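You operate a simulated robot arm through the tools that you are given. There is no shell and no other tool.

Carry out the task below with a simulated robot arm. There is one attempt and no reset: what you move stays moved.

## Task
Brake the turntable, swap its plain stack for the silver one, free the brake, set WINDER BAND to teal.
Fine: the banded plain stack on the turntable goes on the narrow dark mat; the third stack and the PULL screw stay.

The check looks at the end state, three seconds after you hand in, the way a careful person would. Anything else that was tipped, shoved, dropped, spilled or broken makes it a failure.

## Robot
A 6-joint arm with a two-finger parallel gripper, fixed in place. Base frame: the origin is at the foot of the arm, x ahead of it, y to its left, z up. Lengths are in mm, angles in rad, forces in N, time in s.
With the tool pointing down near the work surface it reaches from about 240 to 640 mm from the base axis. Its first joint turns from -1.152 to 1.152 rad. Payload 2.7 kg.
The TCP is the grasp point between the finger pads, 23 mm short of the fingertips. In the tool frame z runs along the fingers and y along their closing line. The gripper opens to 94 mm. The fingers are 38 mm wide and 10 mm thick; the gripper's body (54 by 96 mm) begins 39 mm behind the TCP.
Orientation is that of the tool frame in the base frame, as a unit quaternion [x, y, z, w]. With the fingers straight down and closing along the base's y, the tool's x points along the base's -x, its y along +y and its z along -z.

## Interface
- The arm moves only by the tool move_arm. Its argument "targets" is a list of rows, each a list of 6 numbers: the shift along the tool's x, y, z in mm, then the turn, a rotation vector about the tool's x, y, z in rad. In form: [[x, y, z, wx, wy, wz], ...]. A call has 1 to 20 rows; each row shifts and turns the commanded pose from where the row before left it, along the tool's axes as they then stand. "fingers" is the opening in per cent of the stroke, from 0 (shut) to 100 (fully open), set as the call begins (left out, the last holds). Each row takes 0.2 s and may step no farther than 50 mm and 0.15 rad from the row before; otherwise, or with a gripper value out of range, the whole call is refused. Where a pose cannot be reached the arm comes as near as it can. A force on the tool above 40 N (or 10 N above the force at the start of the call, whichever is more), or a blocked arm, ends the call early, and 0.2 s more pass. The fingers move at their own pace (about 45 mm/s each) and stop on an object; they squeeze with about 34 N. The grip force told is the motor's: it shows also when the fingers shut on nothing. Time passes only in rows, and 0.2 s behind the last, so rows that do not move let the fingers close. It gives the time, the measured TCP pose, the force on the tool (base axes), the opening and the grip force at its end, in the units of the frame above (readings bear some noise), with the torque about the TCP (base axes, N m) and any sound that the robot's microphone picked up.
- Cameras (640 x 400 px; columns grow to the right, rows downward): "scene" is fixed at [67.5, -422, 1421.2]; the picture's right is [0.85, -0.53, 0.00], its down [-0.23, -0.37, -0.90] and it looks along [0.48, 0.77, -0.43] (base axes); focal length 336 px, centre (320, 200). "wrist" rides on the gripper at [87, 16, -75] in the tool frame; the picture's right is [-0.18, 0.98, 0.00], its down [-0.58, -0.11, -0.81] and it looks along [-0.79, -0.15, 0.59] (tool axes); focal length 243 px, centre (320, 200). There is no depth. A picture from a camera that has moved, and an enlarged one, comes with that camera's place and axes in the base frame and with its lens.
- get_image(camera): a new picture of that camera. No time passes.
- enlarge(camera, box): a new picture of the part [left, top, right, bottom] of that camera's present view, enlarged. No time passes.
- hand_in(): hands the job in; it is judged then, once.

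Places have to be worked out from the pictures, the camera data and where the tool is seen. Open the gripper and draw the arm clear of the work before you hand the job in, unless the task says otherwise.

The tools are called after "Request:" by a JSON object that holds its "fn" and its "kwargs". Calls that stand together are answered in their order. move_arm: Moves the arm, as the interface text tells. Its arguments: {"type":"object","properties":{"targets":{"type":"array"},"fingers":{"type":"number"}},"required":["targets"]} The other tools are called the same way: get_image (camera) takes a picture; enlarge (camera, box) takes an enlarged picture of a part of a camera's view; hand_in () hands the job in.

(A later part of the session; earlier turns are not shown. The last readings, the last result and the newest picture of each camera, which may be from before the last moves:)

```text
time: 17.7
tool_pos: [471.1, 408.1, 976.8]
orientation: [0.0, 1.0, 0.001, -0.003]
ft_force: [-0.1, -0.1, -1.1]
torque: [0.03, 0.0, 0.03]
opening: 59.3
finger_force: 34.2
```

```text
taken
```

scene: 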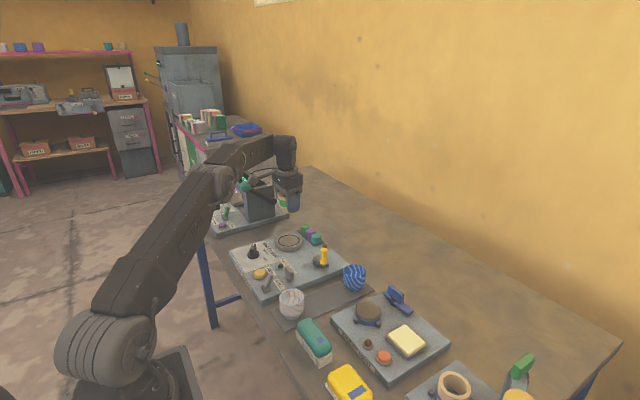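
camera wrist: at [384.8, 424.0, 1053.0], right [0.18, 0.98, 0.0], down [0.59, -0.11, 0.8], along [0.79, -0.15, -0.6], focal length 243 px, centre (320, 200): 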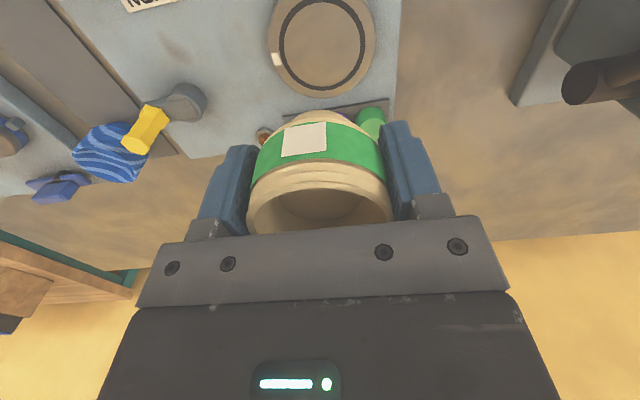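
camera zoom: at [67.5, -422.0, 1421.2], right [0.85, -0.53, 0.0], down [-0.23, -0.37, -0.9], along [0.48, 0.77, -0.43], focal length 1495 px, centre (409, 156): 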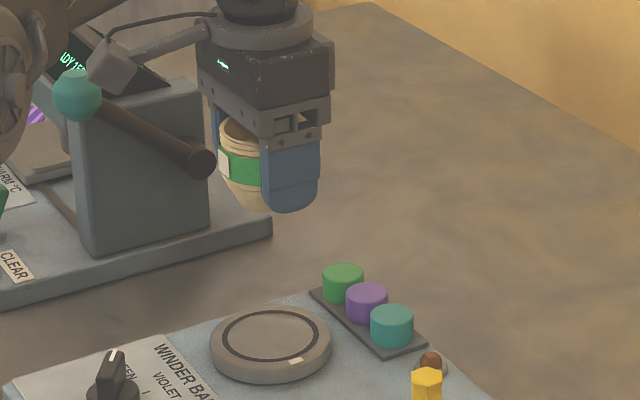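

The orange lamp went out when the stack came off, so it signals a stack on the turntable; the turntable mark is unmoved. I estimate the mat at x 300–580, y 110–190, with silver near (337,150) and blue near (539,150). I carry the stack high over to mid-mat and turn the gripper 90° so the fingers will open along the mat.

Request:
{"fn": "move_arm", "kwargs": {"targets": [[4.3, -43, 0, 0, 0, 0], [4.3, -43, 0, 0, 0, 0], [4.3, -43, 0, 0, 0, 0], [4.3, -43, 0, 0, 0, 0], [4.3, -43, 0, 0, 0, 0], [4.3, -43, 0, 0, 0, 0], [0, 0, 0, 0, 0, -0.1428], [0, 0, 0, 0, 0, -0.1428], [0, 0, 0, 0, 0, -0.1428], [0, 0, 0, 0, 0, -0.1428], [0, 0, 0, 0, 0, -0.1428], [0, 0, 0, 0, 0, -0.1428], [0, 0, 0, 0, 0, -0.1428], [0, 0, 0, 0, 0, -0.1428], [0, 0, 0, 0, 0, -0.1428], [0, 0, 0, 0, 0, -0.1428], [0, 0, 0, 0, 0, -0.1428], [0, 0, 0, 0, 0, 0]]}}

Request:
{"fn": "get_image", "kwargs": {"camera": "wrist"}}

Request:
{"fn": "enlarge", "kwargs": {"camera": "scene", "box": [240, 200, 420, 330]}}

```text
time: 21.5
tool_pos: [443.7, 152.0, 976.8]
orientation: [0.709, -0.706, -0.002, 0.002]
ft_force: [-1.4, 0.2, -1.2]
torque: [-0.03, 0.05, 0.01]
opening: 59.5
finger_force: 33.7
```

```text
taken
camera wrist: at [428.1, 63.9, 1052.4], right [-0.98, 0.18, 0.01], down [0.11, 0.58, 0.81], along [0.14, 0.79, -0.59], focal length 243 px, centre (320, 200)
```

wrist: 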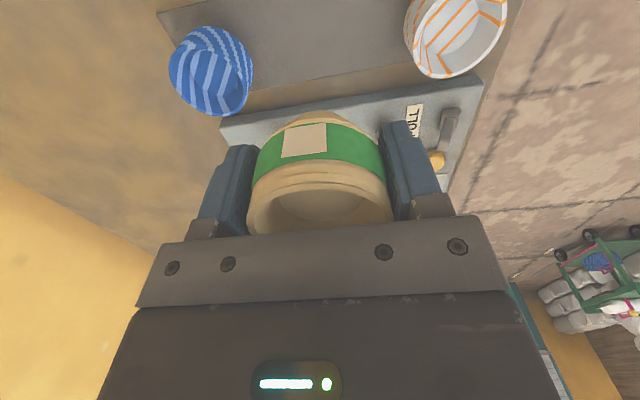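

```text
3.08 times, centred on (330, 265) of scene
camera zoom: at [67.5, -422.0, 1421.2], right [0.85, -0.53, 0.0], down [-0.23, -0.37, -0.9], along [0.48, 0.77, -0.43], focal length 1035 px, centre (289, 0)
```

zoom: 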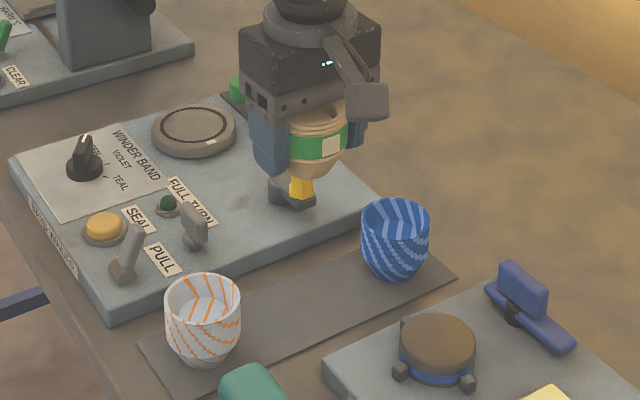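

Both lamps are out while the table is empty, as expected. I enlarge the top of the wrist view to place the mat edges and the two stacks.

Request:
{"fn": "enlarge", "kwargs": {"camera": "wrist", "box": [140, 0, 540, 150]}}

```text
1.60 times, centred on (340, 75) of wrist
camera zoom: at [428.1, 63.9, 1052.4], right [-0.98, 0.18, 0.01], down [0.11, 0.58, 0.81], along [0.14, 0.79, -0.59], focal length 388 px, centre (288, 400)
```

zoom: 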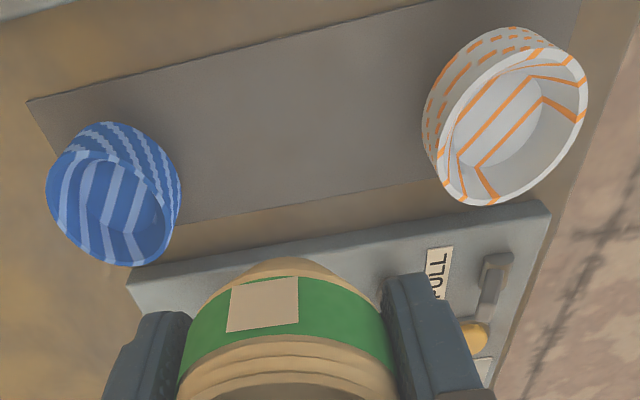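

Mat spans about y 110–190 and x 300–580 with silver near (341,149) and blue near (537,150), and the TCP is at about (444,151): mid-mat with roughly 100 mm to either stack. I descend to just above the expected contact height.

Request:
{"fn": "move_arm", "kwargs": {"targets": [[0, 0, 40, 0, 0, 0], [0, 0, 40, 0, 0, 0], [0, 0, 35, 0, 0, 0], [0, 0, 15, 0, 0, 0], [0, 0, 5, 0, 0, 0], [0, 0, 0, 0, 0, 0]]}}

Request:
{"fn": "get_image", "kwargs": {"camera": "wrist"}}

Request:
{"fn": "enlarge", "kwargs": {"camera": "scene", "box": [270, 240, 390, 330]}}

```text
time: 22.9
tool_pos: [443.6, 151.2, 841.8]
orientation: [0.707, -0.707, -0.002, 0.002]
ft_force: [0.4, -0.2, -2.0]
torque: [0.02, 0.02, 0.01]
opening: 59.2
finger_force: 33.7
```

```text
taken
camera wrist: at [428.4, 63.6, 916.6], right [-0.98, 0.18, 0.01], down [0.11, 0.58, 0.81], along [0.14, 0.79, -0.59], focal length 243 px, centre (320, 200)
```

wrist: 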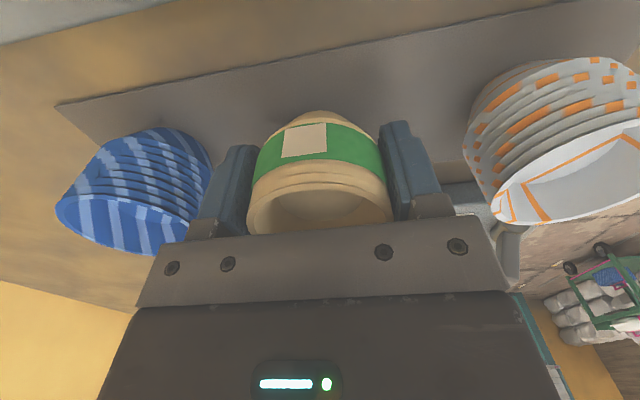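

```text
4.44 times, centred on (330, 285) of scene
camera zoom: at [67.5, -422.0, 1421.2], right [0.85, -0.53, 0.0], down [-0.23, -0.37, -0.9], along [0.48, 0.77, -0.43], focal length 1495 px, centre (276, -178)
```

zoom: 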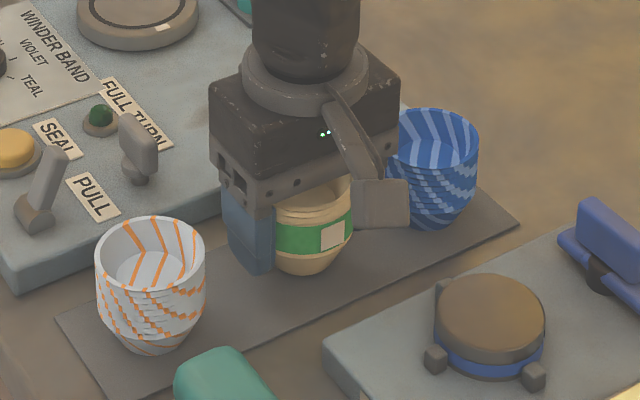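

Clear on both sides: about 20 mm between the finger and the blue stack. I lower in 1.5 mm steps and watch the vertical force for contact.

Request:
{"fn": "move_arm", "kwargs": {"targets": [[0, 0, 2, 0, 0, 0], [0, 0, 2, 0, 0, 0], [0, 0, 1.5, 0, 0, 0], [0, 0, 0, 0, 0, 0]]}}

Request:
{"fn": "enlarge", "kwargs": {"camera": "scene", "box": [305, 265, 345, 295]}}

```text
time: 23.9
tool_pos: [443.4, 150.6, 837.9]
orientation: [0.707, -0.707, -0.001, 0.002]
ft_force: [-1.4, -0.4, -0.5]
torque: [0.0, 0.0, -0.04]
opening: 59.2
finger_force: 33.7
```

```text
13.33 times, centred on (325, 280) of scene
camera zoom: at [67.5, -422.0, 1421.2], right [0.85, -0.53, 0.0], down [-0.23, -0.37, -0.9], along [0.48, 0.77, -0.43], focal length 4485 px, centre (253, -867)
```

zoom: 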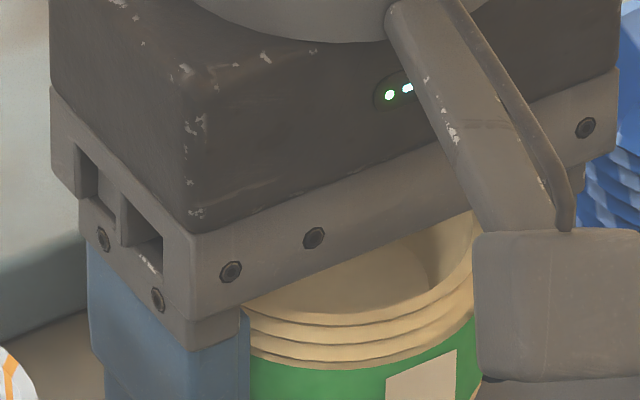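

No contact yet (vertical force about −0.5 N). I continue down in small steps.

Request:
{"fn": "move_arm", "kwargs": {"targets": [[0, 0, 1.5, 0, 0, 0], [0, 0, 1.5, 0, 0, 0], [0, 0, 1.5, 0, 0, 0], [0, 0, 0, 0, 0, 0]]}}

Request:
{"fn": "enlarge", "kwargs": {"camera": "scene", "box": [300, 275, 360, 315]}}

```text
time: 24.9
tool_pos: [443.8, 149.5, 833.2]
orientation: [0.708, -0.706, 0.0, 0.001]
ft_force: [-9.3, -4.4, 29.5]
torque: [-0.53, 0.09, -0.13]
opening: 59.4
finger_force: 34.2
```

```text
10.00 times, centred on (330, 295) of scene
camera zoom: at [66.8, -422.3, 1421.1], right [0.85, -0.53, 0.0], down [-0.23, -0.37, -0.9], along [0.48, 0.77, -0.43], focal length 3364 px, centre (220, -750)
```

zoom: 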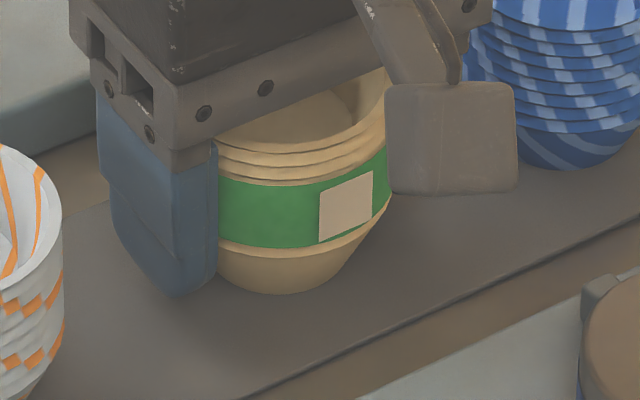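

Contact at TCP z≈833–834 (29 N), so the mat top is near z=804. I ease up 1.5 mm to unload, then read the force before releasing.

Request:
{"fn": "move_arm", "kwargs": {"targets": [[0, 0, -1, 0, 0, 0], [0, 0, -0.5, 0, 0, 0], [0, 0, 0, 0, 0, 0]]}}

```text
time: 25.7
tool_pos: [443.2, 152.0, 833.0]
orientation: [0.708, -0.706, -0.001, 0.001]
ft_force: [-3.6, -3.3, 21.6]
torque: [-0.36, -0.12, -0.1]
opening: 59.5
finger_force: 33.9
```

Still 22 N of load, so I raise another 2 mm in small steps.

Request:
{"fn": "move_arm", "kwargs": {"targets": [[0, 0, -0.8, 0, 0, 0], [0, 0, -0.8, 0, 0, 0], [0, 0, 0, 0, 0, 0]]}}

```text
time: 26.5
tool_pos: [443.5, 151.3, 833.2]
orientation: [-0.707, 0.708, 0.003, -0.003]
ft_force: [2.1, -0.8, 3.6]
torque: [-0.06, -0.14, 0.02]
opening: 59.5
finger_force: 34.4
```

Load is down to about 3 N: the stack is standing on the mat. I open the fingers only to about 75 mm, keeping clear of the blue stack.

Request:
{"fn": "move_arm", "kwargs": {"targets": [[0, 0, 0, 0, 0, 0], [0, 0, 0, 0, 0, 0], [0, 0, 0, 0, 0, 0]], "fingers": 80}}

Request:
{"fn": "get_image", "kwargs": {"camera": "wrist"}}

Request:
{"fn": "enlarge", "kwargs": {"camera": "scene", "box": [300, 275, 360, 315]}}

```text
time: 27.3
tool_pos: [443.3, 150.5, 833.8]
orientation: [0.708, -0.706, -0.002, 0.002]
ft_force: [0.4, -0.8, 0.0]
torque: [0.0, -0.02, 0.0]
opening: 75.1
finger_force: 0.1
```

```text
taken
camera wrist: at [428.0, 64.3, 909.2], right [-0.98, 0.18, 0.01], down [0.11, 0.58, 0.81], along [0.14, 0.79, -0.59], focal length 243 px, centre (320, 200)
```

wrist: 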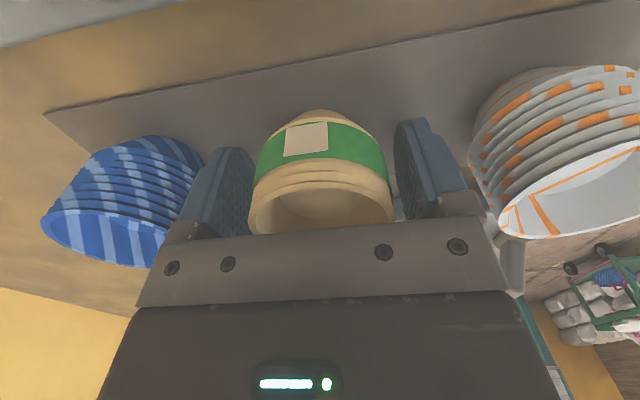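

```text
10.00 times, centred on (330, 295) of scene
camera zoom: at [67.5, -422.0, 1421.2], right [0.85, -0.53, 0.0], down [-0.23, -0.37, -0.9], along [0.48, 0.77, -0.43], focal length 3364 px, centre (220, -750)
```

zoom: 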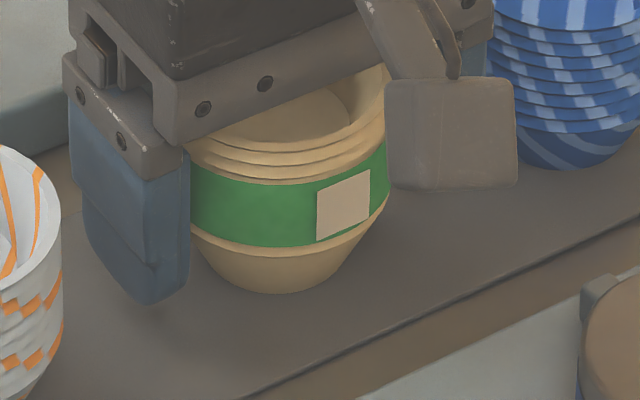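

The banded stack stands upright on the mat and the fingers are clear on both sides. I rise straight up 130 mm.

Request:
{"fn": "move_arm", "kwargs": {"targets": [[0, 0, -10, 0, 0, 0], [0, 0, -20, 0, 0, 0], [0, 0, -40, 0, 0, 0], [0, 0, -40, 0, 0, 0], [0, 0, -30, 0, 0, 0], [0, 0, 0, 0, 0, 0]]}}

Request:
{"fn": "get_image", "kwargs": {"camera": "wrist"}}

Request:
{"fn": "enlarge", "kwargs": {"camera": "scene", "box": [260, 245, 400, 335]}}

```text
time: 28.7
tool_pos: [445.3, 151.6, 976.1]
orientation: [0.708, -0.706, -0.002, 0.001]
ft_force: [-0.3, -0.7, 0.6]
torque: [0.01, -0.04, -0.01]
opening: 75.5
finger_force: 0.1
```

```text
taken
camera wrist: at [429.2, 64.5, 1050.6], right [-0.98, 0.18, 0.01], down [0.11, 0.58, 0.81], along [0.14, 0.79, -0.59], focal length 243 px, centre (320, 200)
```

wrist: 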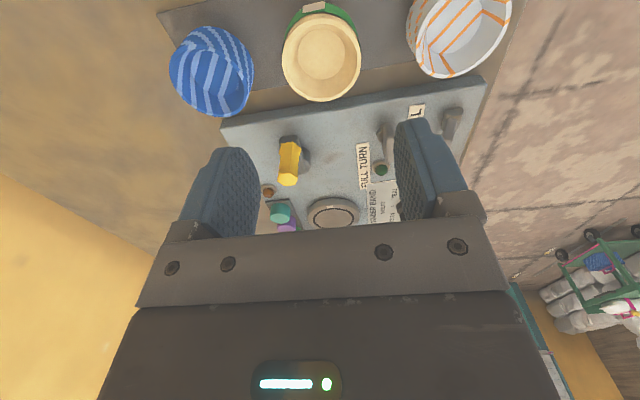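

```text
4.44 times, centred on (330, 290) of scene
camera zoom: at [67.4, -422.0, 1421.2], right [0.85, -0.53, 0.0], down [-0.23, -0.37, -0.9], along [0.48, 0.77, -0.43], focal length 1495 px, centre (276, -200)
```

zoom: 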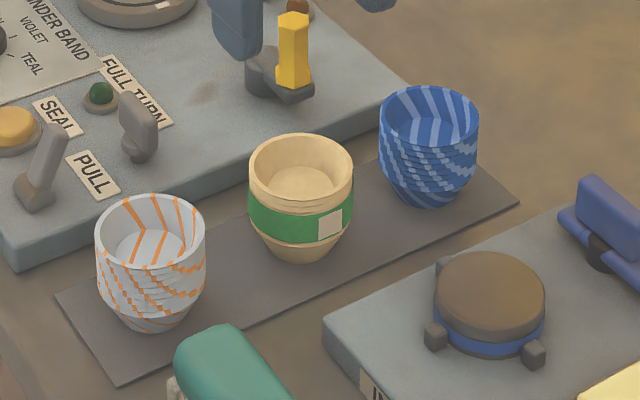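

The banded stack stands safely on the mat between the other two. Now I move over to the silver stack near (341,149) at the same height and check alignment.

Request:
{"fn": "move_arm", "kwargs": {"targets": [[0, 35, 0, 0, 0, 0], [0, 35, 0, 0, 0, 0], [0, 33, 0, 0, 0, 0], [0, 0, 0, 0, 0, 0], [0, 0, 0, 0, 0, 0]], "fingers": 100}}

Request:
{"fn": "get_image", "kwargs": {"camera": "wrist"}}

Request:
{"fn": "enlarge", "kwargs": {"camera": "wrist", "box": [220, 0, 420, 150]}}

Request:
{"fn": "enlarge", "kwargs": {"camera": "scene", "box": [260, 245, 380, 335]}}

```text
time: 29.9
tool_pos: [341.6, 150.3, 976.3]
orientation: [-0.707, 0.707, 0.002, -0.002]
ft_force: [0.5, 1.0, 0.7]
torque: [-0.02, -0.01, -0.01]
opening: 94.1
finger_force: 0.0
```

```text
taken
camera wrist: at [326.0, 62.9, 1051.1], right [-0.98, 0.18, 0.01], down [0.11, 0.58, 0.81], along [0.14, 0.79, -0.59], focal length 243 px, centre (320, 200)
```

wrist: 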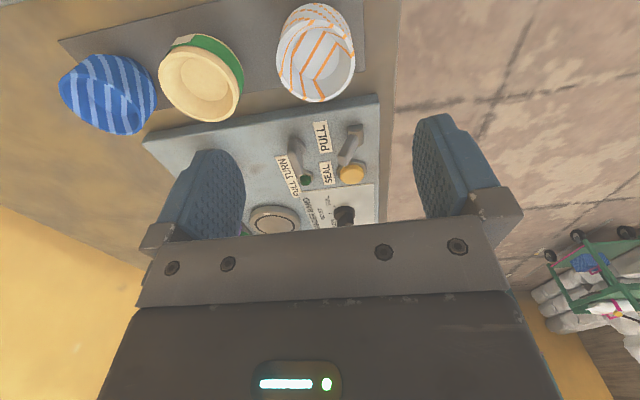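

```text
2.67 times, centred on (320, 75) of wrist
camera zoom: at [326.0, 62.9, 1051.1], right [-0.98, 0.18, 0.01], down [0.11, 0.58, 0.81], along [0.14, 0.79, -0.59], focal length 647 px, centre (320, 533)
```

zoom: 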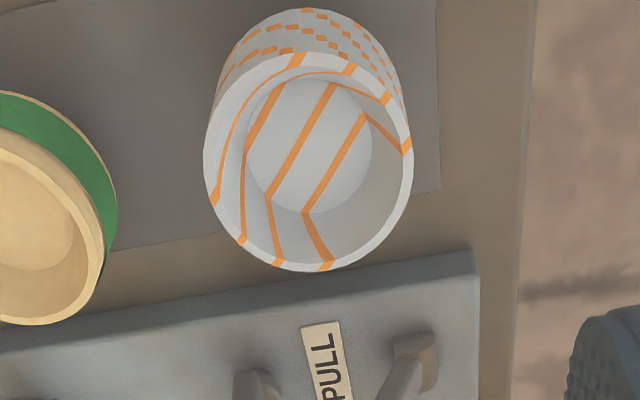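

```text
4.44 times, centred on (320, 290) of scene
camera zoom: at [67.4, -422.0, 1421.2], right [0.85, -0.53, 0.0], down [-0.23, -0.37, -0.9], along [0.48, 0.77, -0.43], focal length 1495 px, centre (320, -200)
```

zoom: 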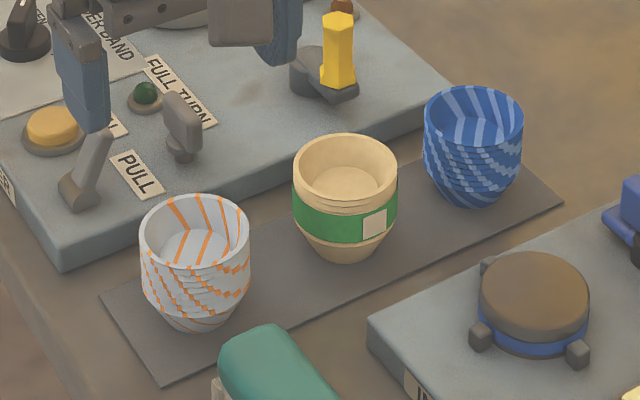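

The silver rim centre works out at about (343.6, 146, 860), some 2 mm off the finger midline. I correct that, straighten the tiny tool tilt and lower to z≈905 for a check.

Request:
{"fn": "move_arm", "kwargs": {"targets": [[3.5, -2, 0, 0.0057, 0, 0], [0, 0, 35, 0, 0, 0], [0, 0, 35, 0, 0, 0], [0, 0, 0, 0, 0, 0], [0, 0, 0, 0, 0, 0]]}}

Request:
{"fn": "get_image", "kwargs": {"camera": "wrist"}}

Request:
{"fn": "enlarge", "kwargs": {"camera": "wrist", "box": [220, 60, 420, 210]}}

```text
time: 31.1
tool_pos: [344.8, 146.9, 906.2]
orientation: [0.707, -0.707, 0.0, 0.001]
ft_force: [0.4, -0.9, 0.6]
torque: [0.02, 0.02, 0.01]
opening: 94.1
finger_force: 0.1
```

```text
taken
camera wrist: at [328.0, 59.7, 981.4], right [-0.98, 0.18, 0.0], down [0.11, 0.58, 0.81], along [0.15, 0.79, -0.59], focal length 243 px, centre (320, 200)
```

wrist: 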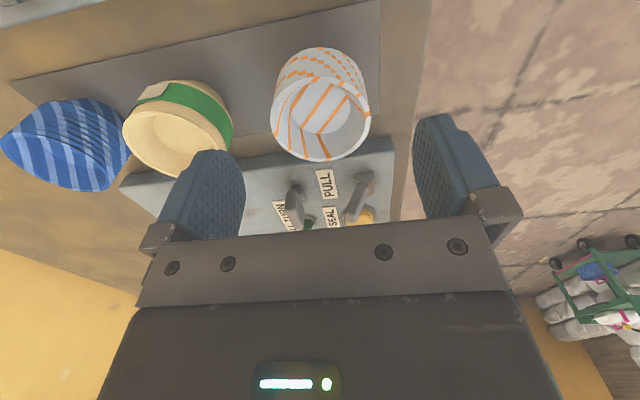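

```text
2.67 times, centred on (320, 135) of wrist
camera zoom: at [328.0, 59.7, 981.4], right [-0.98, 0.18, 0.0], down [0.11, 0.58, 0.81], along [0.15, 0.79, -0.59], focal length 647 px, centre (320, 373)
```

zoom: 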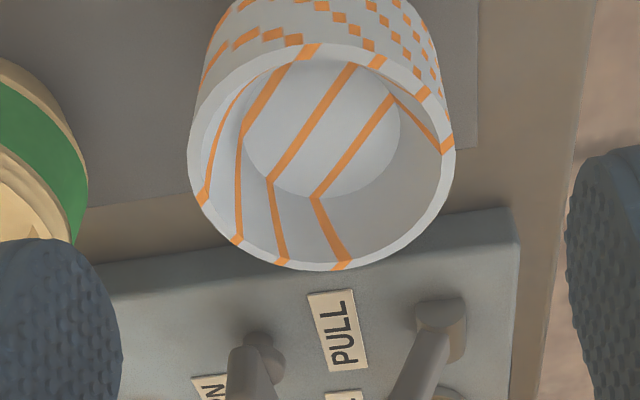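

Two views agree: silver rim centre (344, 148.6, 854), radius about 31, and the TCP is at x≈344. I nudge 1.5 mm in y and descend to TCP z≈834, fingertips about 7 mm above the mat.

Request:
{"fn": "move_arm", "kwargs": {"targets": [[-1.5, 0, 25, 0, 0, 0], [0, 0, 25, 0, 0, 0], [0, 0, 14, 0, 0, 0], [0, 0, 8, 0, 0, 0], [0, 0, 0, 0, 0, 0]]}}

Request:
{"fn": "get_image", "kwargs": {"camera": "wrist"}}

Request:
{"fn": "enlarge", "kwargs": {"camera": "scene", "box": [260, 265, 340, 325]}}

```text
time: 32.3
tool_pos: [344.6, 148.2, 833.3]
orientation: [0.708, -0.706, 0.0, -0.001]
ft_force: [-0.2, 0.2, -0.3]
torque: [-0.04, 0.01, 0.01]
opening: 93.9
finger_force: 0.0
```

```text
taken
camera wrist: at [326.8, 61.5, 907.9], right [-0.98, 0.18, 0.0], down [0.11, 0.58, 0.81], along [0.15, 0.79, -0.59], focal length 243 px, centre (320, 200)
```

wrist: 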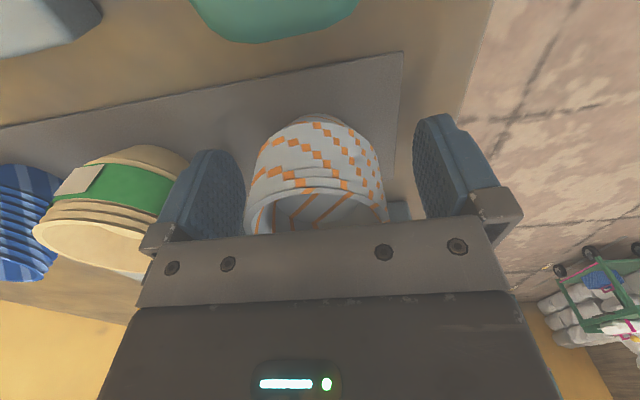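

```text
6.67 times, centred on (300, 295) of scene
camera zoom: at [67.5, -422.0, 1421.2], right [0.85, -0.53, 0.0], down [-0.23, -0.37, -0.9], along [0.48, 0.77, -0.43], focal length 2243 px, centre (453, -433)
```

zoom: 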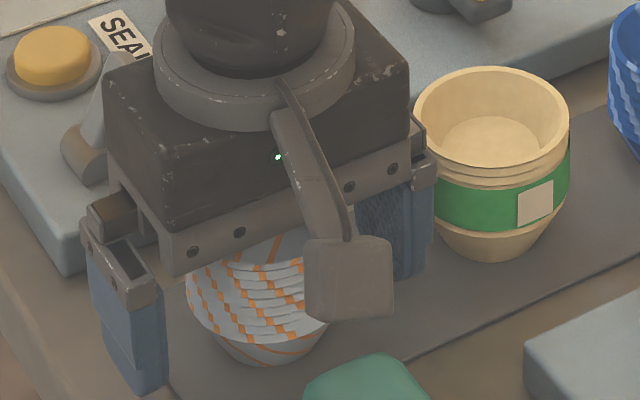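

The rim sits about 1 mm to the +x side of the finger midline, so I nudge 1 mm and close on the silver stack.

Request:
{"fn": "move_arm", "kwargs": {"targets": [[0, -1.2, 0, 0, 0, 0], [0, 0, 0, 0, 0, 0]]}}

Request:
{"fn": "move_arm", "kwargs": {"targets": [[0, 0, 0, 0, 0, 0], [0, 0, 0, 0, 0, 0], [0, 0, 0, 0, 0, 0], [0, 0, 0, 0, 0, 0]], "fingers": 45}}

Request:
{"fn": "get_image", "kwargs": {"camera": "wrist"}}

Request:
{"fn": "enlarge", "kwargs": {"camera": "scene", "box": [260, 265, 340, 325]}}

```text
time: 32.9
tool_pos: [345.2, 149.1, 833.1]
orientation: [0.707, -0.707, 0.0, 0.0]
ft_force: [-1.3, -1.1, -1.2]
torque: [-0.01, 0.01, 0.01]
opening: 94.0
finger_force: 0.1
```

```text
time: 33.9
tool_pos: [345.6, 148.4, 833.2]
orientation: [-0.707, 0.707, 0.0, 0.0]
ft_force: [0.0, 0.2, 1.8]
torque: [-0.01, 0.06, -0.02]
opening: 56.8
finger_force: 33.8
```

```text
taken
camera wrist: at [328.1, 61.5, 908.3], right [-0.98, 0.18, 0.0], down [0.11, 0.58, 0.81], along [0.15, 0.79, -0.59], focal length 243 px, centre (320, 200)
```

wrist: 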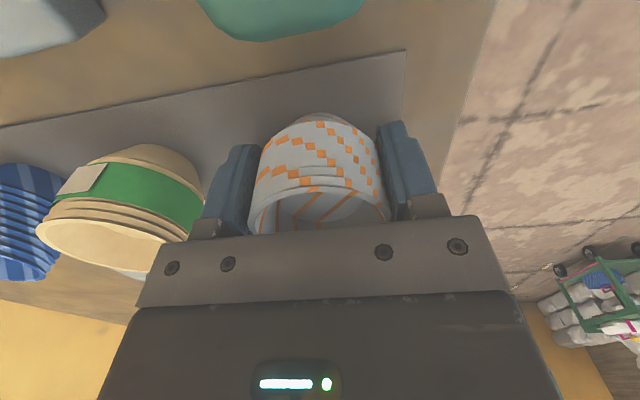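

```text
6.67 times, centred on (300, 295) of scene
camera zoom: at [67.4, -422.0, 1421.2], right [0.85, -0.53, 0.0], down [-0.23, -0.37, -0.9], along [0.48, 0.77, -0.43], focal length 2243 px, centre (453, -433)
```

zoom: 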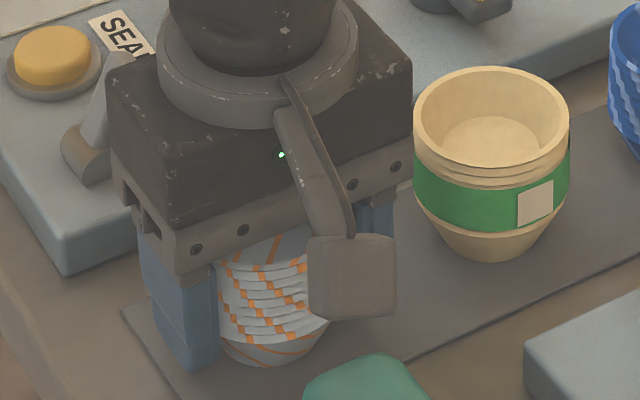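

Gripped at 56.8 mm. I lift the silver stack straight up.

Request:
{"fn": "move_arm", "kwargs": {"targets": [[0, 0, -4, 0, 0, 0], [0, 0, -6, 0, 0, 0], [0, 0, -20, 0, 0, 0], [0, 0, -35, 0, 0, 0], [0, 0, -35, 0, 0, 0], [0, 0, -30, 0, 0, 0], [0, 0, 0, 0, 0, 0]]}}

Request:
{"fn": "get_image", "kwargs": {"camera": "wrist"}}

Request:
{"fn": "enlarge", "kwargs": {"camera": "scene", "box": [240, 225, 380, 325]}}

```text
time: 35.5
tool_pos: [343.7, 149.3, 965.3]
orientation: [0.708, -0.706, -0.001, 0.0]
ft_force: [0.5, 0.1, -0.7]
torque: [0.02, 0.05, 0.02]
opening: 56.8
finger_force: 34.3
```

```text
taken
camera wrist: at [327.1, 62.5, 1040.3], right [-0.98, 0.18, 0.0], down [0.11, 0.58, 0.81], along [0.15, 0.79, -0.59], focal length 243 px, centre (320, 200)
```

wrist: 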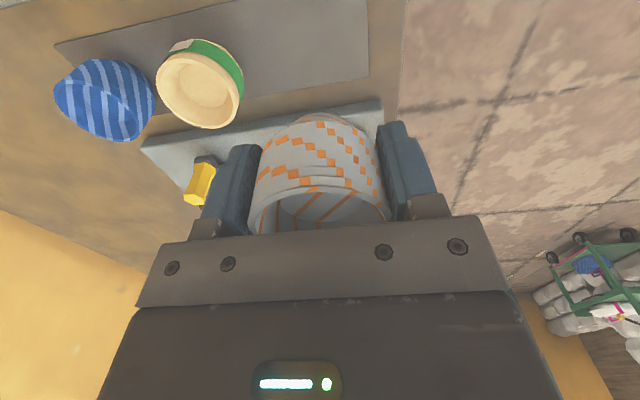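

```text
4.00 times, centred on (310, 275) of scene
camera zoom: at [67.5, -422.0, 1421.2], right [0.85, -0.53, 0.0], down [-0.23, -0.37, -0.9], along [0.48, 0.77, -0.43], focal length 1346 px, centre (360, -100)
```

zoom: 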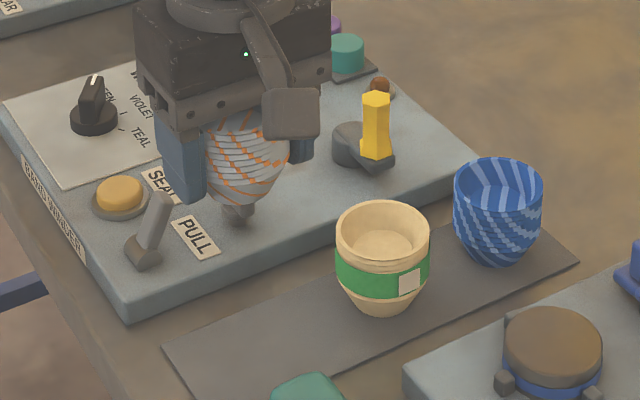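

Silver is held upright and the mat still holds the banded and blue stacks. I turn the gripper back 90° and carry the stack over the turntable at the same height.

Request:
{"fn": "move_arm", "kwargs": {"targets": [[0, 0, 0, 0, 0, 0.1428], [0, 0, 0, 0, 0, 0.1428], [0, 0, 0, 0, 0, 0.1428], [0, 0, 0, 0, 0, 0.1428], [0, 0, 0, 0, 0, 0.1428], [0, 0, 0, 0, 0, 0.1428], [0, 0, 0, 0, 0, 0.1428], [0, 0, 0, 0, 0, 0.1428], [0, 0, 0, 0, 0, 0.1428], [0, 0, 0, 0, 0, 0.1428], [0, 0, 0, 0, 0, 0.1428], [-18.2, 37.3, 0, 0, 0, 0], [-18.2, 37.3, 0, 0, 0, 0], [-18.2, 37.3, 0, 0, 0, 0], [-18.2, 37.3, 0, 0, 0, 0], [-18.2, 37.3, 0, 0, 0, 0], [-18.2, 37.3, 0, 0, 0, 0], [-18.2, 37.3, 0, 0, 0, 0], [0, 0, 0, 0, 0, 0], [0, 0, 0, 0, 0, 0]]}}

Request:
{"fn": "get_image", "kwargs": {"camera": "wrist"}}

Request:
{"fn": "enlarge", "kwargs": {"camera": "wrist", "box": [220, 0, 420, 150]}}

Request:
{"fn": "enlarge", "kwargs": {"camera": "scene", "box": [240, 165, 360, 255]}}

```text
time: 39.7
tool_pos: [472.7, 408.0, 963.6]
orientation: [-0.001, 1.0, 0.0, 0.0]
ft_force: [-0.1, 0.8, -1.0]
torque: [0.01, 0.0, 0.02]
opening: 56.9
finger_force: 33.7
```

```text
taken
camera wrist: at [385.8, 423.7, 1039.0], right [0.18, 0.98, 0.0], down [0.58, -0.11, 0.81], along [0.79, -0.15, -0.59], focal length 243 px, centre (320, 200)
```

wrist: 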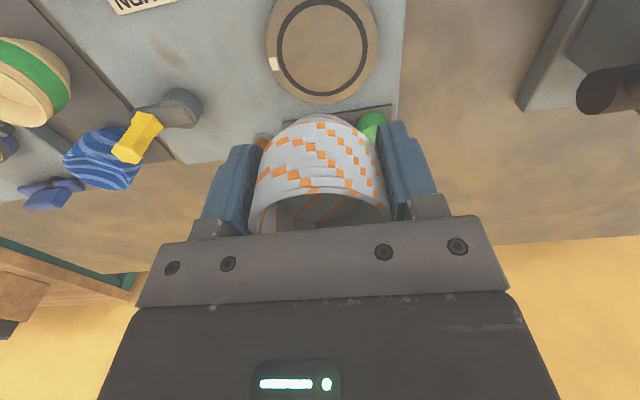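

```text
2.67 times, centred on (320, 75) of wrist
camera zoom: at [385.8, 423.7, 1039.0], right [0.18, 0.98, 0.0], down [0.58, -0.11, 0.81], along [0.79, -0.15, -0.59], focal length 647 px, centre (320, 533)
```

zoom: 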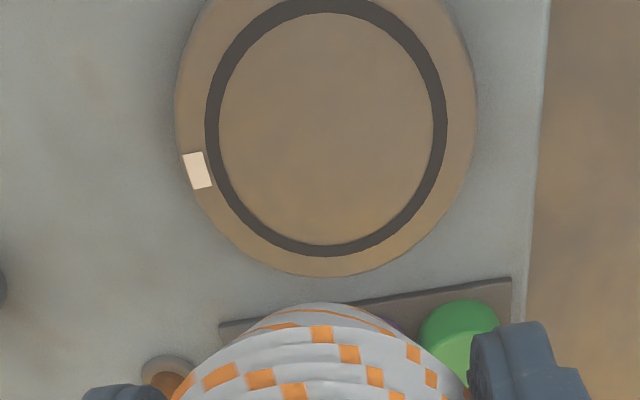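

```text
4.44 times, centred on (300, 210) of scene
camera zoom: at [67.5, -422.0, 1421.2], right [0.85, -0.53, 0.0], down [-0.23, -0.37, -0.9], along [0.48, 0.77, -0.43], focal length 1495 px, centre (409, 156)
```

zoom: 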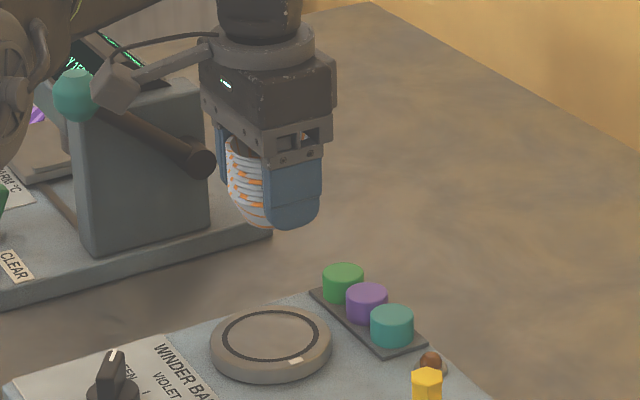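

The ring's centre works out at (470.5, 410.3) while the TCP is at (472.8, 407.9). I correct by about 2.4 mm on each axis and descend until the stack base is some 20 mm above the turntable.

Request:
{"fn": "move_arm", "kwargs": {"targets": [[2.3, 2.4, 0, 0, 0, 0], [0, 0, 30, 0, 0, 0], [0, 0, 30, 0, 0, 0], [0, 0, 14, 0, 0, 0], [0, 0, 0, 0, 0, 0], [0, 0, 0, 0, 0, 0]]}}

Request:
{"fn": "get_image", "kwargs": {"camera": "wrist"}}

Request:
{"fn": "enlarge", "kwargs": {"camera": "wrist", "box": [220, 20, 420, 170]}}

Request:
{"fn": "enlarge", "kwargs": {"camera": "scene", "box": [260, 195, 340, 255]}}

```text
time: 41.1
tool_pos: [471.2, 412.1, 889.6]
orientation: [-0.001, 1.0, 0.0, -0.001]
ft_force: [0.6, -0.1, -1.3]
torque: [0.0, 0.01, 0.01]
opening: 56.7
finger_force: 34.3
```

```text
taken
camera wrist: at [383.9, 427.8, 964.9], right [0.18, 0.98, 0.0], down [0.58, -0.11, 0.81], along [0.79, -0.15, -0.59], focal length 243 px, centre (320, 200)
```

wrist: 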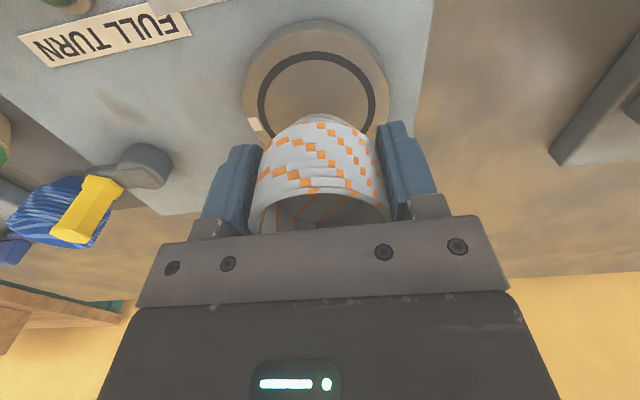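

```text
2.67 times, centred on (320, 95) of wrist
camera zoom: at [383.9, 427.8, 964.9], right [0.18, 0.98, 0.0], down [0.58, -0.11, 0.81], along [0.79, -0.15, -0.59], focal length 647 px, centre (320, 480)
```

zoom: 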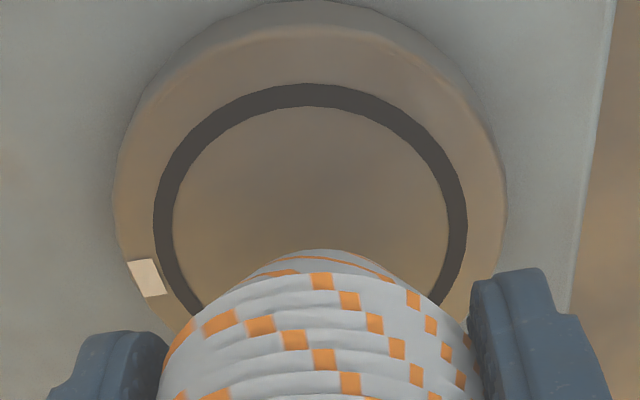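

```text
6.67 times, centred on (300, 225) of scene
camera zoom: at [67.5, -422.0, 1421.2], right [0.85, -0.53, 0.0], down [-0.23, -0.37, -0.9], along [0.48, 0.77, -0.43], focal length 2243 px, centre (453, 33)
```

zoom: 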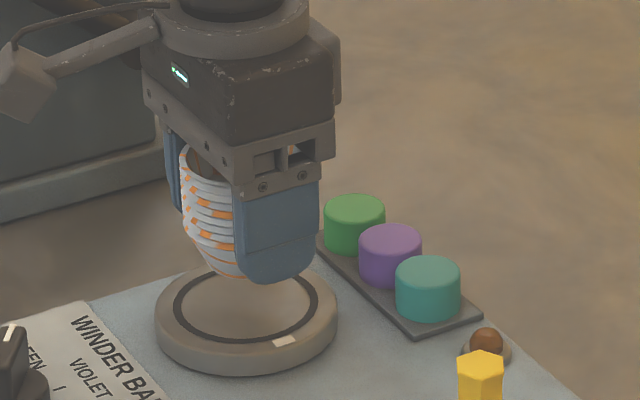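

After settling, the ring centre shows about 2 mm to the −y side of the stack's axis. I shift −2.2 mm in y, wait for it to settle, and look again before the last centimetres.

Request:
{"fn": "move_arm", "kwargs": {"targets": [[0.5, -2.2, 0, 0, 0, 0], [0, 0, 8, 0, 0, 0], [0, 0, 0, 0, 0, 0], [0, 0, 0, 0, 0, 0], [0, 0, 0, 0, 0, 0]]}}

Request:
{"fn": "enlarge", "kwargs": {"camera": "wrist", "box": [220, 20, 420, 170]}}

Request:
{"fn": "enlarge", "kwargs": {"camera": "scene", "box": [260, 205, 320, 250]}}

```text
time: 42.3
tool_pos: [468.7, 411.2, 881.9]
orientation: [-0.001, 1.0, 0.0, 0.0]
ft_force: [0.5, -0.2, -1.6]
torque: [-0.03, 0.02, 0.0]
opening: 56.7
finger_force: 33.6
```

```text
2.67 times, centred on (320, 95) of wrist
camera zoom: at [382.8, 426.6, 956.8], right [0.18, 0.98, 0.0], down [0.58, -0.11, 0.81], along [0.79, -0.15, -0.59], focal length 647 px, centre (320, 480)
```

zoom: 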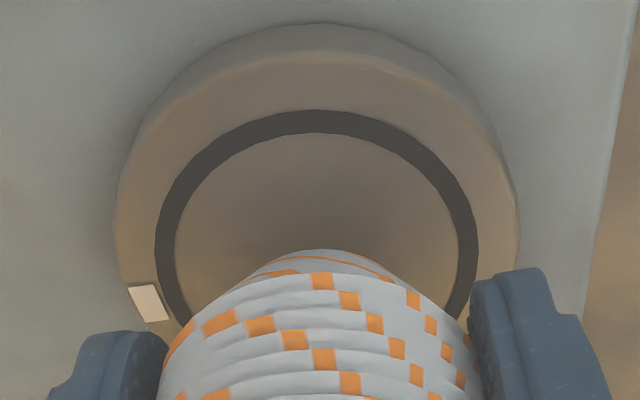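

```text
8.89 times, centred on (290, 228) of scene
camera zoom: at [67.5, -422.0, 1421.2], right [0.85, -0.53, 0.0], down [-0.23, -0.37, -0.9], along [0.48, 0.77, -0.43], focal length 2990 px, centre (587, -44)
```

zoom: 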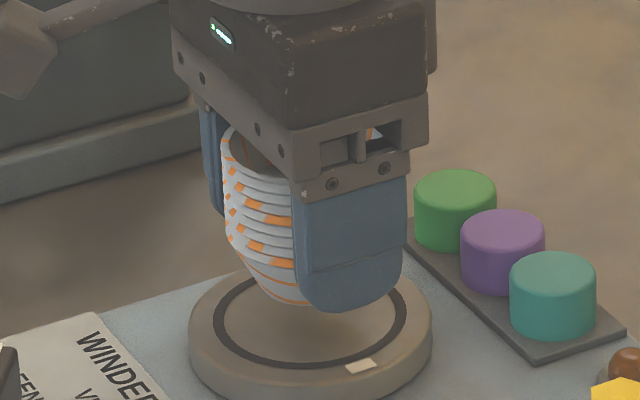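

Now the ring centre is within about 1 mm of the stack axis. I take out the last 0.8 mm and lower to about 3 mm above expected contact.

Request:
{"fn": "move_arm", "kwargs": {"targets": [[0, -0.8, 5, 0, 0, 0], [0, 0, 4, 0, 0, 0], [0, 0, 3, 0, 0, 0], [0, 0, 0, 0, 0, 0], [0, 0, 0, 0, 0, 0]]}}

Request:
{"fn": "enlarge", "kwargs": {"camera": "wrist", "box": [220, 20, 420, 170]}}

Request:
{"fn": "enlarge", "kwargs": {"camera": "scene", "box": [265, 210, 313, 250]}}

```text
time: 43.5
tool_pos: [469.5, 408.3, 869.6]
orientation: [-0.001, 1.0, 0.0, 0.0]
ft_force: [-0.2, 0.2, -1.0]
torque: [0.01, 0.02, -0.01]
opening: 56.9
finger_force: 34.3
```

```text
2.67 times, centred on (320, 95) of wrist
camera zoom: at [382.2, 425.4, 944.6], right [0.18, 0.98, 0.0], down [0.58, -0.11, 0.81], along [0.79, -0.15, -0.59], focal length 647 px, centre (320, 480)
```

zoom: 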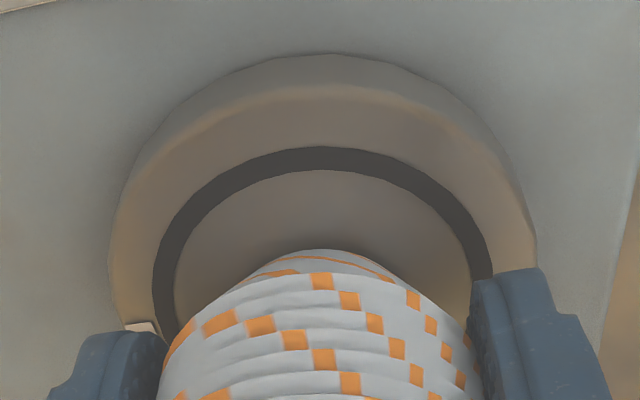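

```text
10.00 times, centred on (289, 230) of scene
camera zoom: at [67.5, -422.0, 1421.2], right [0.85, -0.53, 0.0], down [-0.23, -0.37, -0.9], along [0.48, 0.77, -0.43], focal length 3364 px, centre (630, -100)
```

zoom: 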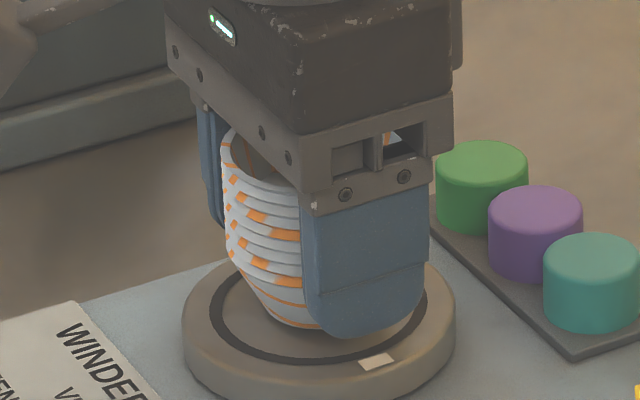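

The ring is now within about half a millimetre of the stack's axis. I lower in 1 mm steps to contact, watching the vertical force and the orange lamp.

Request:
{"fn": "move_arm", "kwargs": {"targets": [[0, 0, 1, 0, 0, 0], [0, 0, 1, 0, 0, 0], [0, 0, 0.7, 0, 0, 0], [0, 0, 0, 0, 0, 0]]}}

Request:
{"fn": "enlarge", "kwargs": {"camera": "scene", "box": [265, 215, 345, 265]}}

```text
time: 44.5
tool_pos: [468.9, 409.7, 867.8]
orientation: [-0.001, 1.0, -0.001, -0.001]
ft_force: [-0.2, 0.5, -1.3]
torque: [0.02, -0.03, -0.01]
opening: 57.0
finger_force: 33.9
```

```text
8.00 times, centred on (305, 240) of scene
camera zoom: at [67.5, -422.0, 1421.2], right [0.85, -0.53, 0.0], down [-0.23, -0.37, -0.9], along [0.48, 0.77, -0.43], focal length 2691 px, centre (440, -120)
```

zoom: 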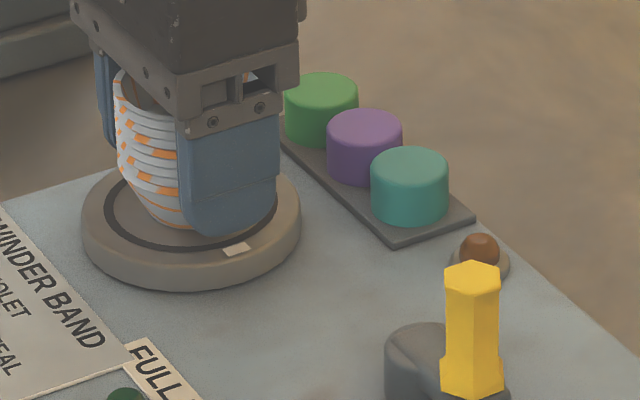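

No contact yet and the lamp is still dark. Another 1.2 mm down.

Request:
{"fn": "move_arm", "kwargs": {"targets": [[0, 0, 0.6, 0, 0, 0], [0, 0, 0.6, 0, 0, 0], [0, 0, 0, 0, 0, 0]]}}

Request:
{"fn": "enlarge", "kwargs": {"camera": "scene", "box": [265, 215, 345, 265]}}

```text
time: 45.3
tool_pos: [469.6, 410.3, 866.4]
orientation: [-0.001, 1.0, 0.001, 0.001]
ft_force: [-1.4, -0.8, 2.6]
torque: [-0.05, 0.13, 0.03]
opening: 56.9
finger_force: 34.0
```

```text
8.00 times, centred on (305, 240) of scene
camera zoom: at [67.4, -422.1, 1421.2], right [0.85, -0.53, 0.0], down [-0.23, -0.37, -0.9], along [0.48, 0.77, -0.43], focal length 2691 px, centre (440, -120)
```

zoom: 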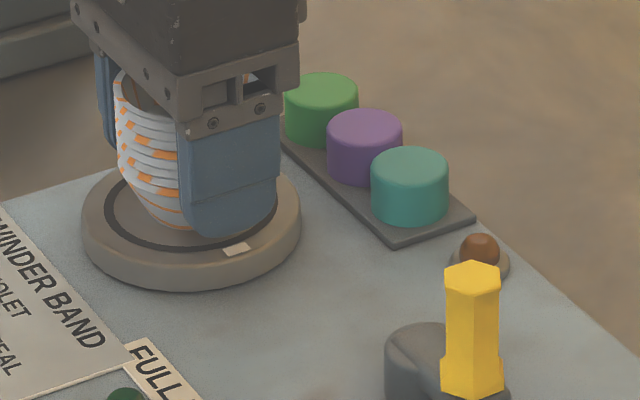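

Light contact at TCP z≈866.4 (about 4 N), exactly where expected. I open the fingers to release.

Request:
{"fn": "move_arm", "kwargs": {"targets": [[0, 0, 0, 0, 0, 0], [0, 0, 0, 0, 0, 0], [0, 0, 0, 0, 0, 0]], "fingers": 85}}

Request:
{"fn": "get_image", "kwargs": {"camera": "wrist"}}

Request:
{"fn": "enlarge", "kwargs": {"camera": "scene", "box": [265, 215, 345, 265]}}

```text
time: 46.1
tool_pos: [468.9, 408.7, 866.5]
orientation: [-0.002, 1.0, -0.001, 0.0]
ft_force: [0.4, -1.8, 0.3]
torque: [0.0, -0.01, -0.01]
opening: 79.8
finger_force: 0.1
```

```text
taken
camera wrist: at [382.2, 424.8, 941.1], right [0.18, 0.98, 0.0], down [0.58, -0.11, 0.81], along [0.79, -0.15, -0.59], focal length 243 px, centre (320, 200)
```

wrist: 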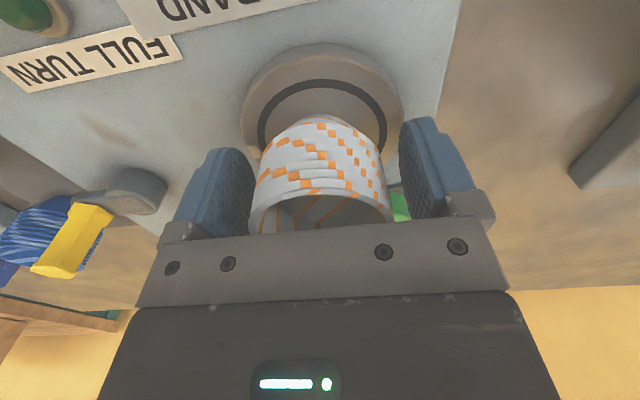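

```text
8.00 times, centred on (305, 240) of scene
camera zoom: at [67.5, -422.0, 1421.2], right [0.85, -0.53, 0.0], down [-0.23, -0.37, -0.9], along [0.48, 0.77, -0.43], focal length 2691 px, centre (440, -120)
```

zoom: 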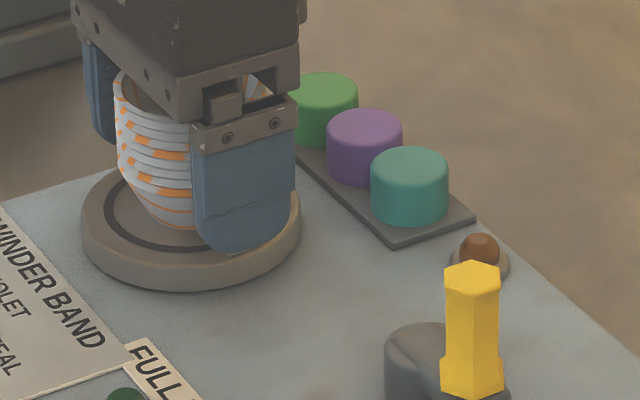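

Released; the silver stack stands alone in the ring. I rise straight up and inspect.

Request:
{"fn": "move_arm", "kwargs": {"targets": [[0, 0, -8, 0, 0, 0], [0, 0, -20, 0, 0, 0], [0, 0, -40, 0, 0, 0], [0, 0, -40, 0, 0, 0], [0, 0, -10, 0, 0, 0], [0, 0, 0, 0, 0, 0]]}}

Request:
{"fn": "get_image", "kwargs": {"camera": "wrist"}}

Request:
{"fn": "enlarge", "kwargs": {"camera": "scene", "box": [220, 210, 380, 310]}}

Request:
{"fn": "enlarge", "kwargs": {"camera": "scene", "box": [270, 215, 330, 255]}}

```text
time: 47.5
tool_pos: [468.5, 409.2, 984.0]
orientation: [0.0, 1.0, 0.001, 0.001]
ft_force: [-0.1, -0.2, 0.3]
torque: [0.03, -0.01, -0.01]
opening: 79.8
finger_force: 0.1
```

```text
taken
camera wrist: at [382.8, 425.4, 1059.0], right [0.18, 0.98, 0.0], down [0.58, -0.11, 0.81], along [0.79, -0.15, -0.59], focal length 243 px, centre (320, 200)
```

wrist: 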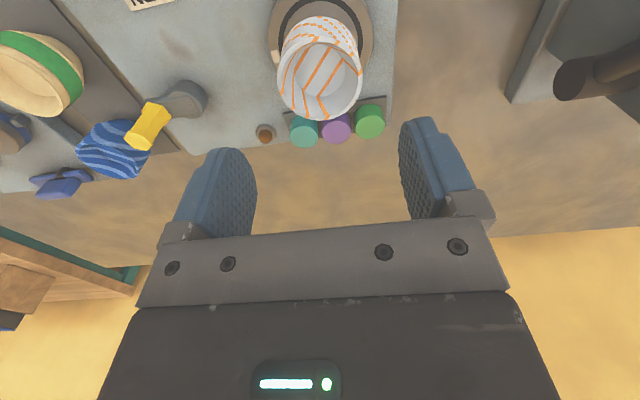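

```text
4.00 times, centred on (300, 260) of scene
camera zoom: at [67.5, -422.0, 1421.2], right [0.85, -0.53, 0.0], down [-0.23, -0.37, -0.9], along [0.48, 0.77, -0.43], focal length 1346 px, centre (400, -40)
```

zoom: 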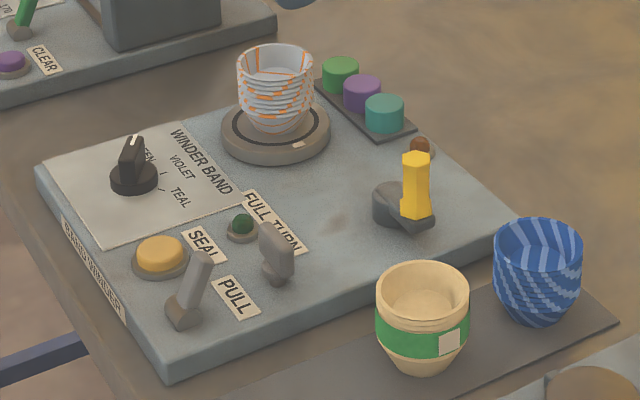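

```text
10.00 times, centred on (300, 235) of scene
camera zoom: at [67.5, -422.0, 1421.2], right [0.85, -0.53, 0.0], down [-0.23, -0.37, -0.9], along [0.48, 0.77, -0.43], focal length 3364 px, centre (520, -150)
```

zoom: 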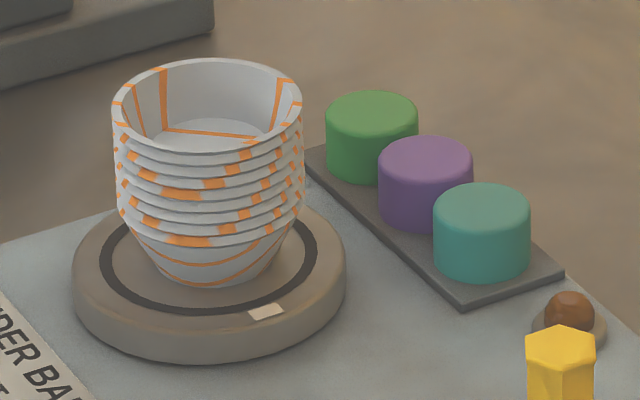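

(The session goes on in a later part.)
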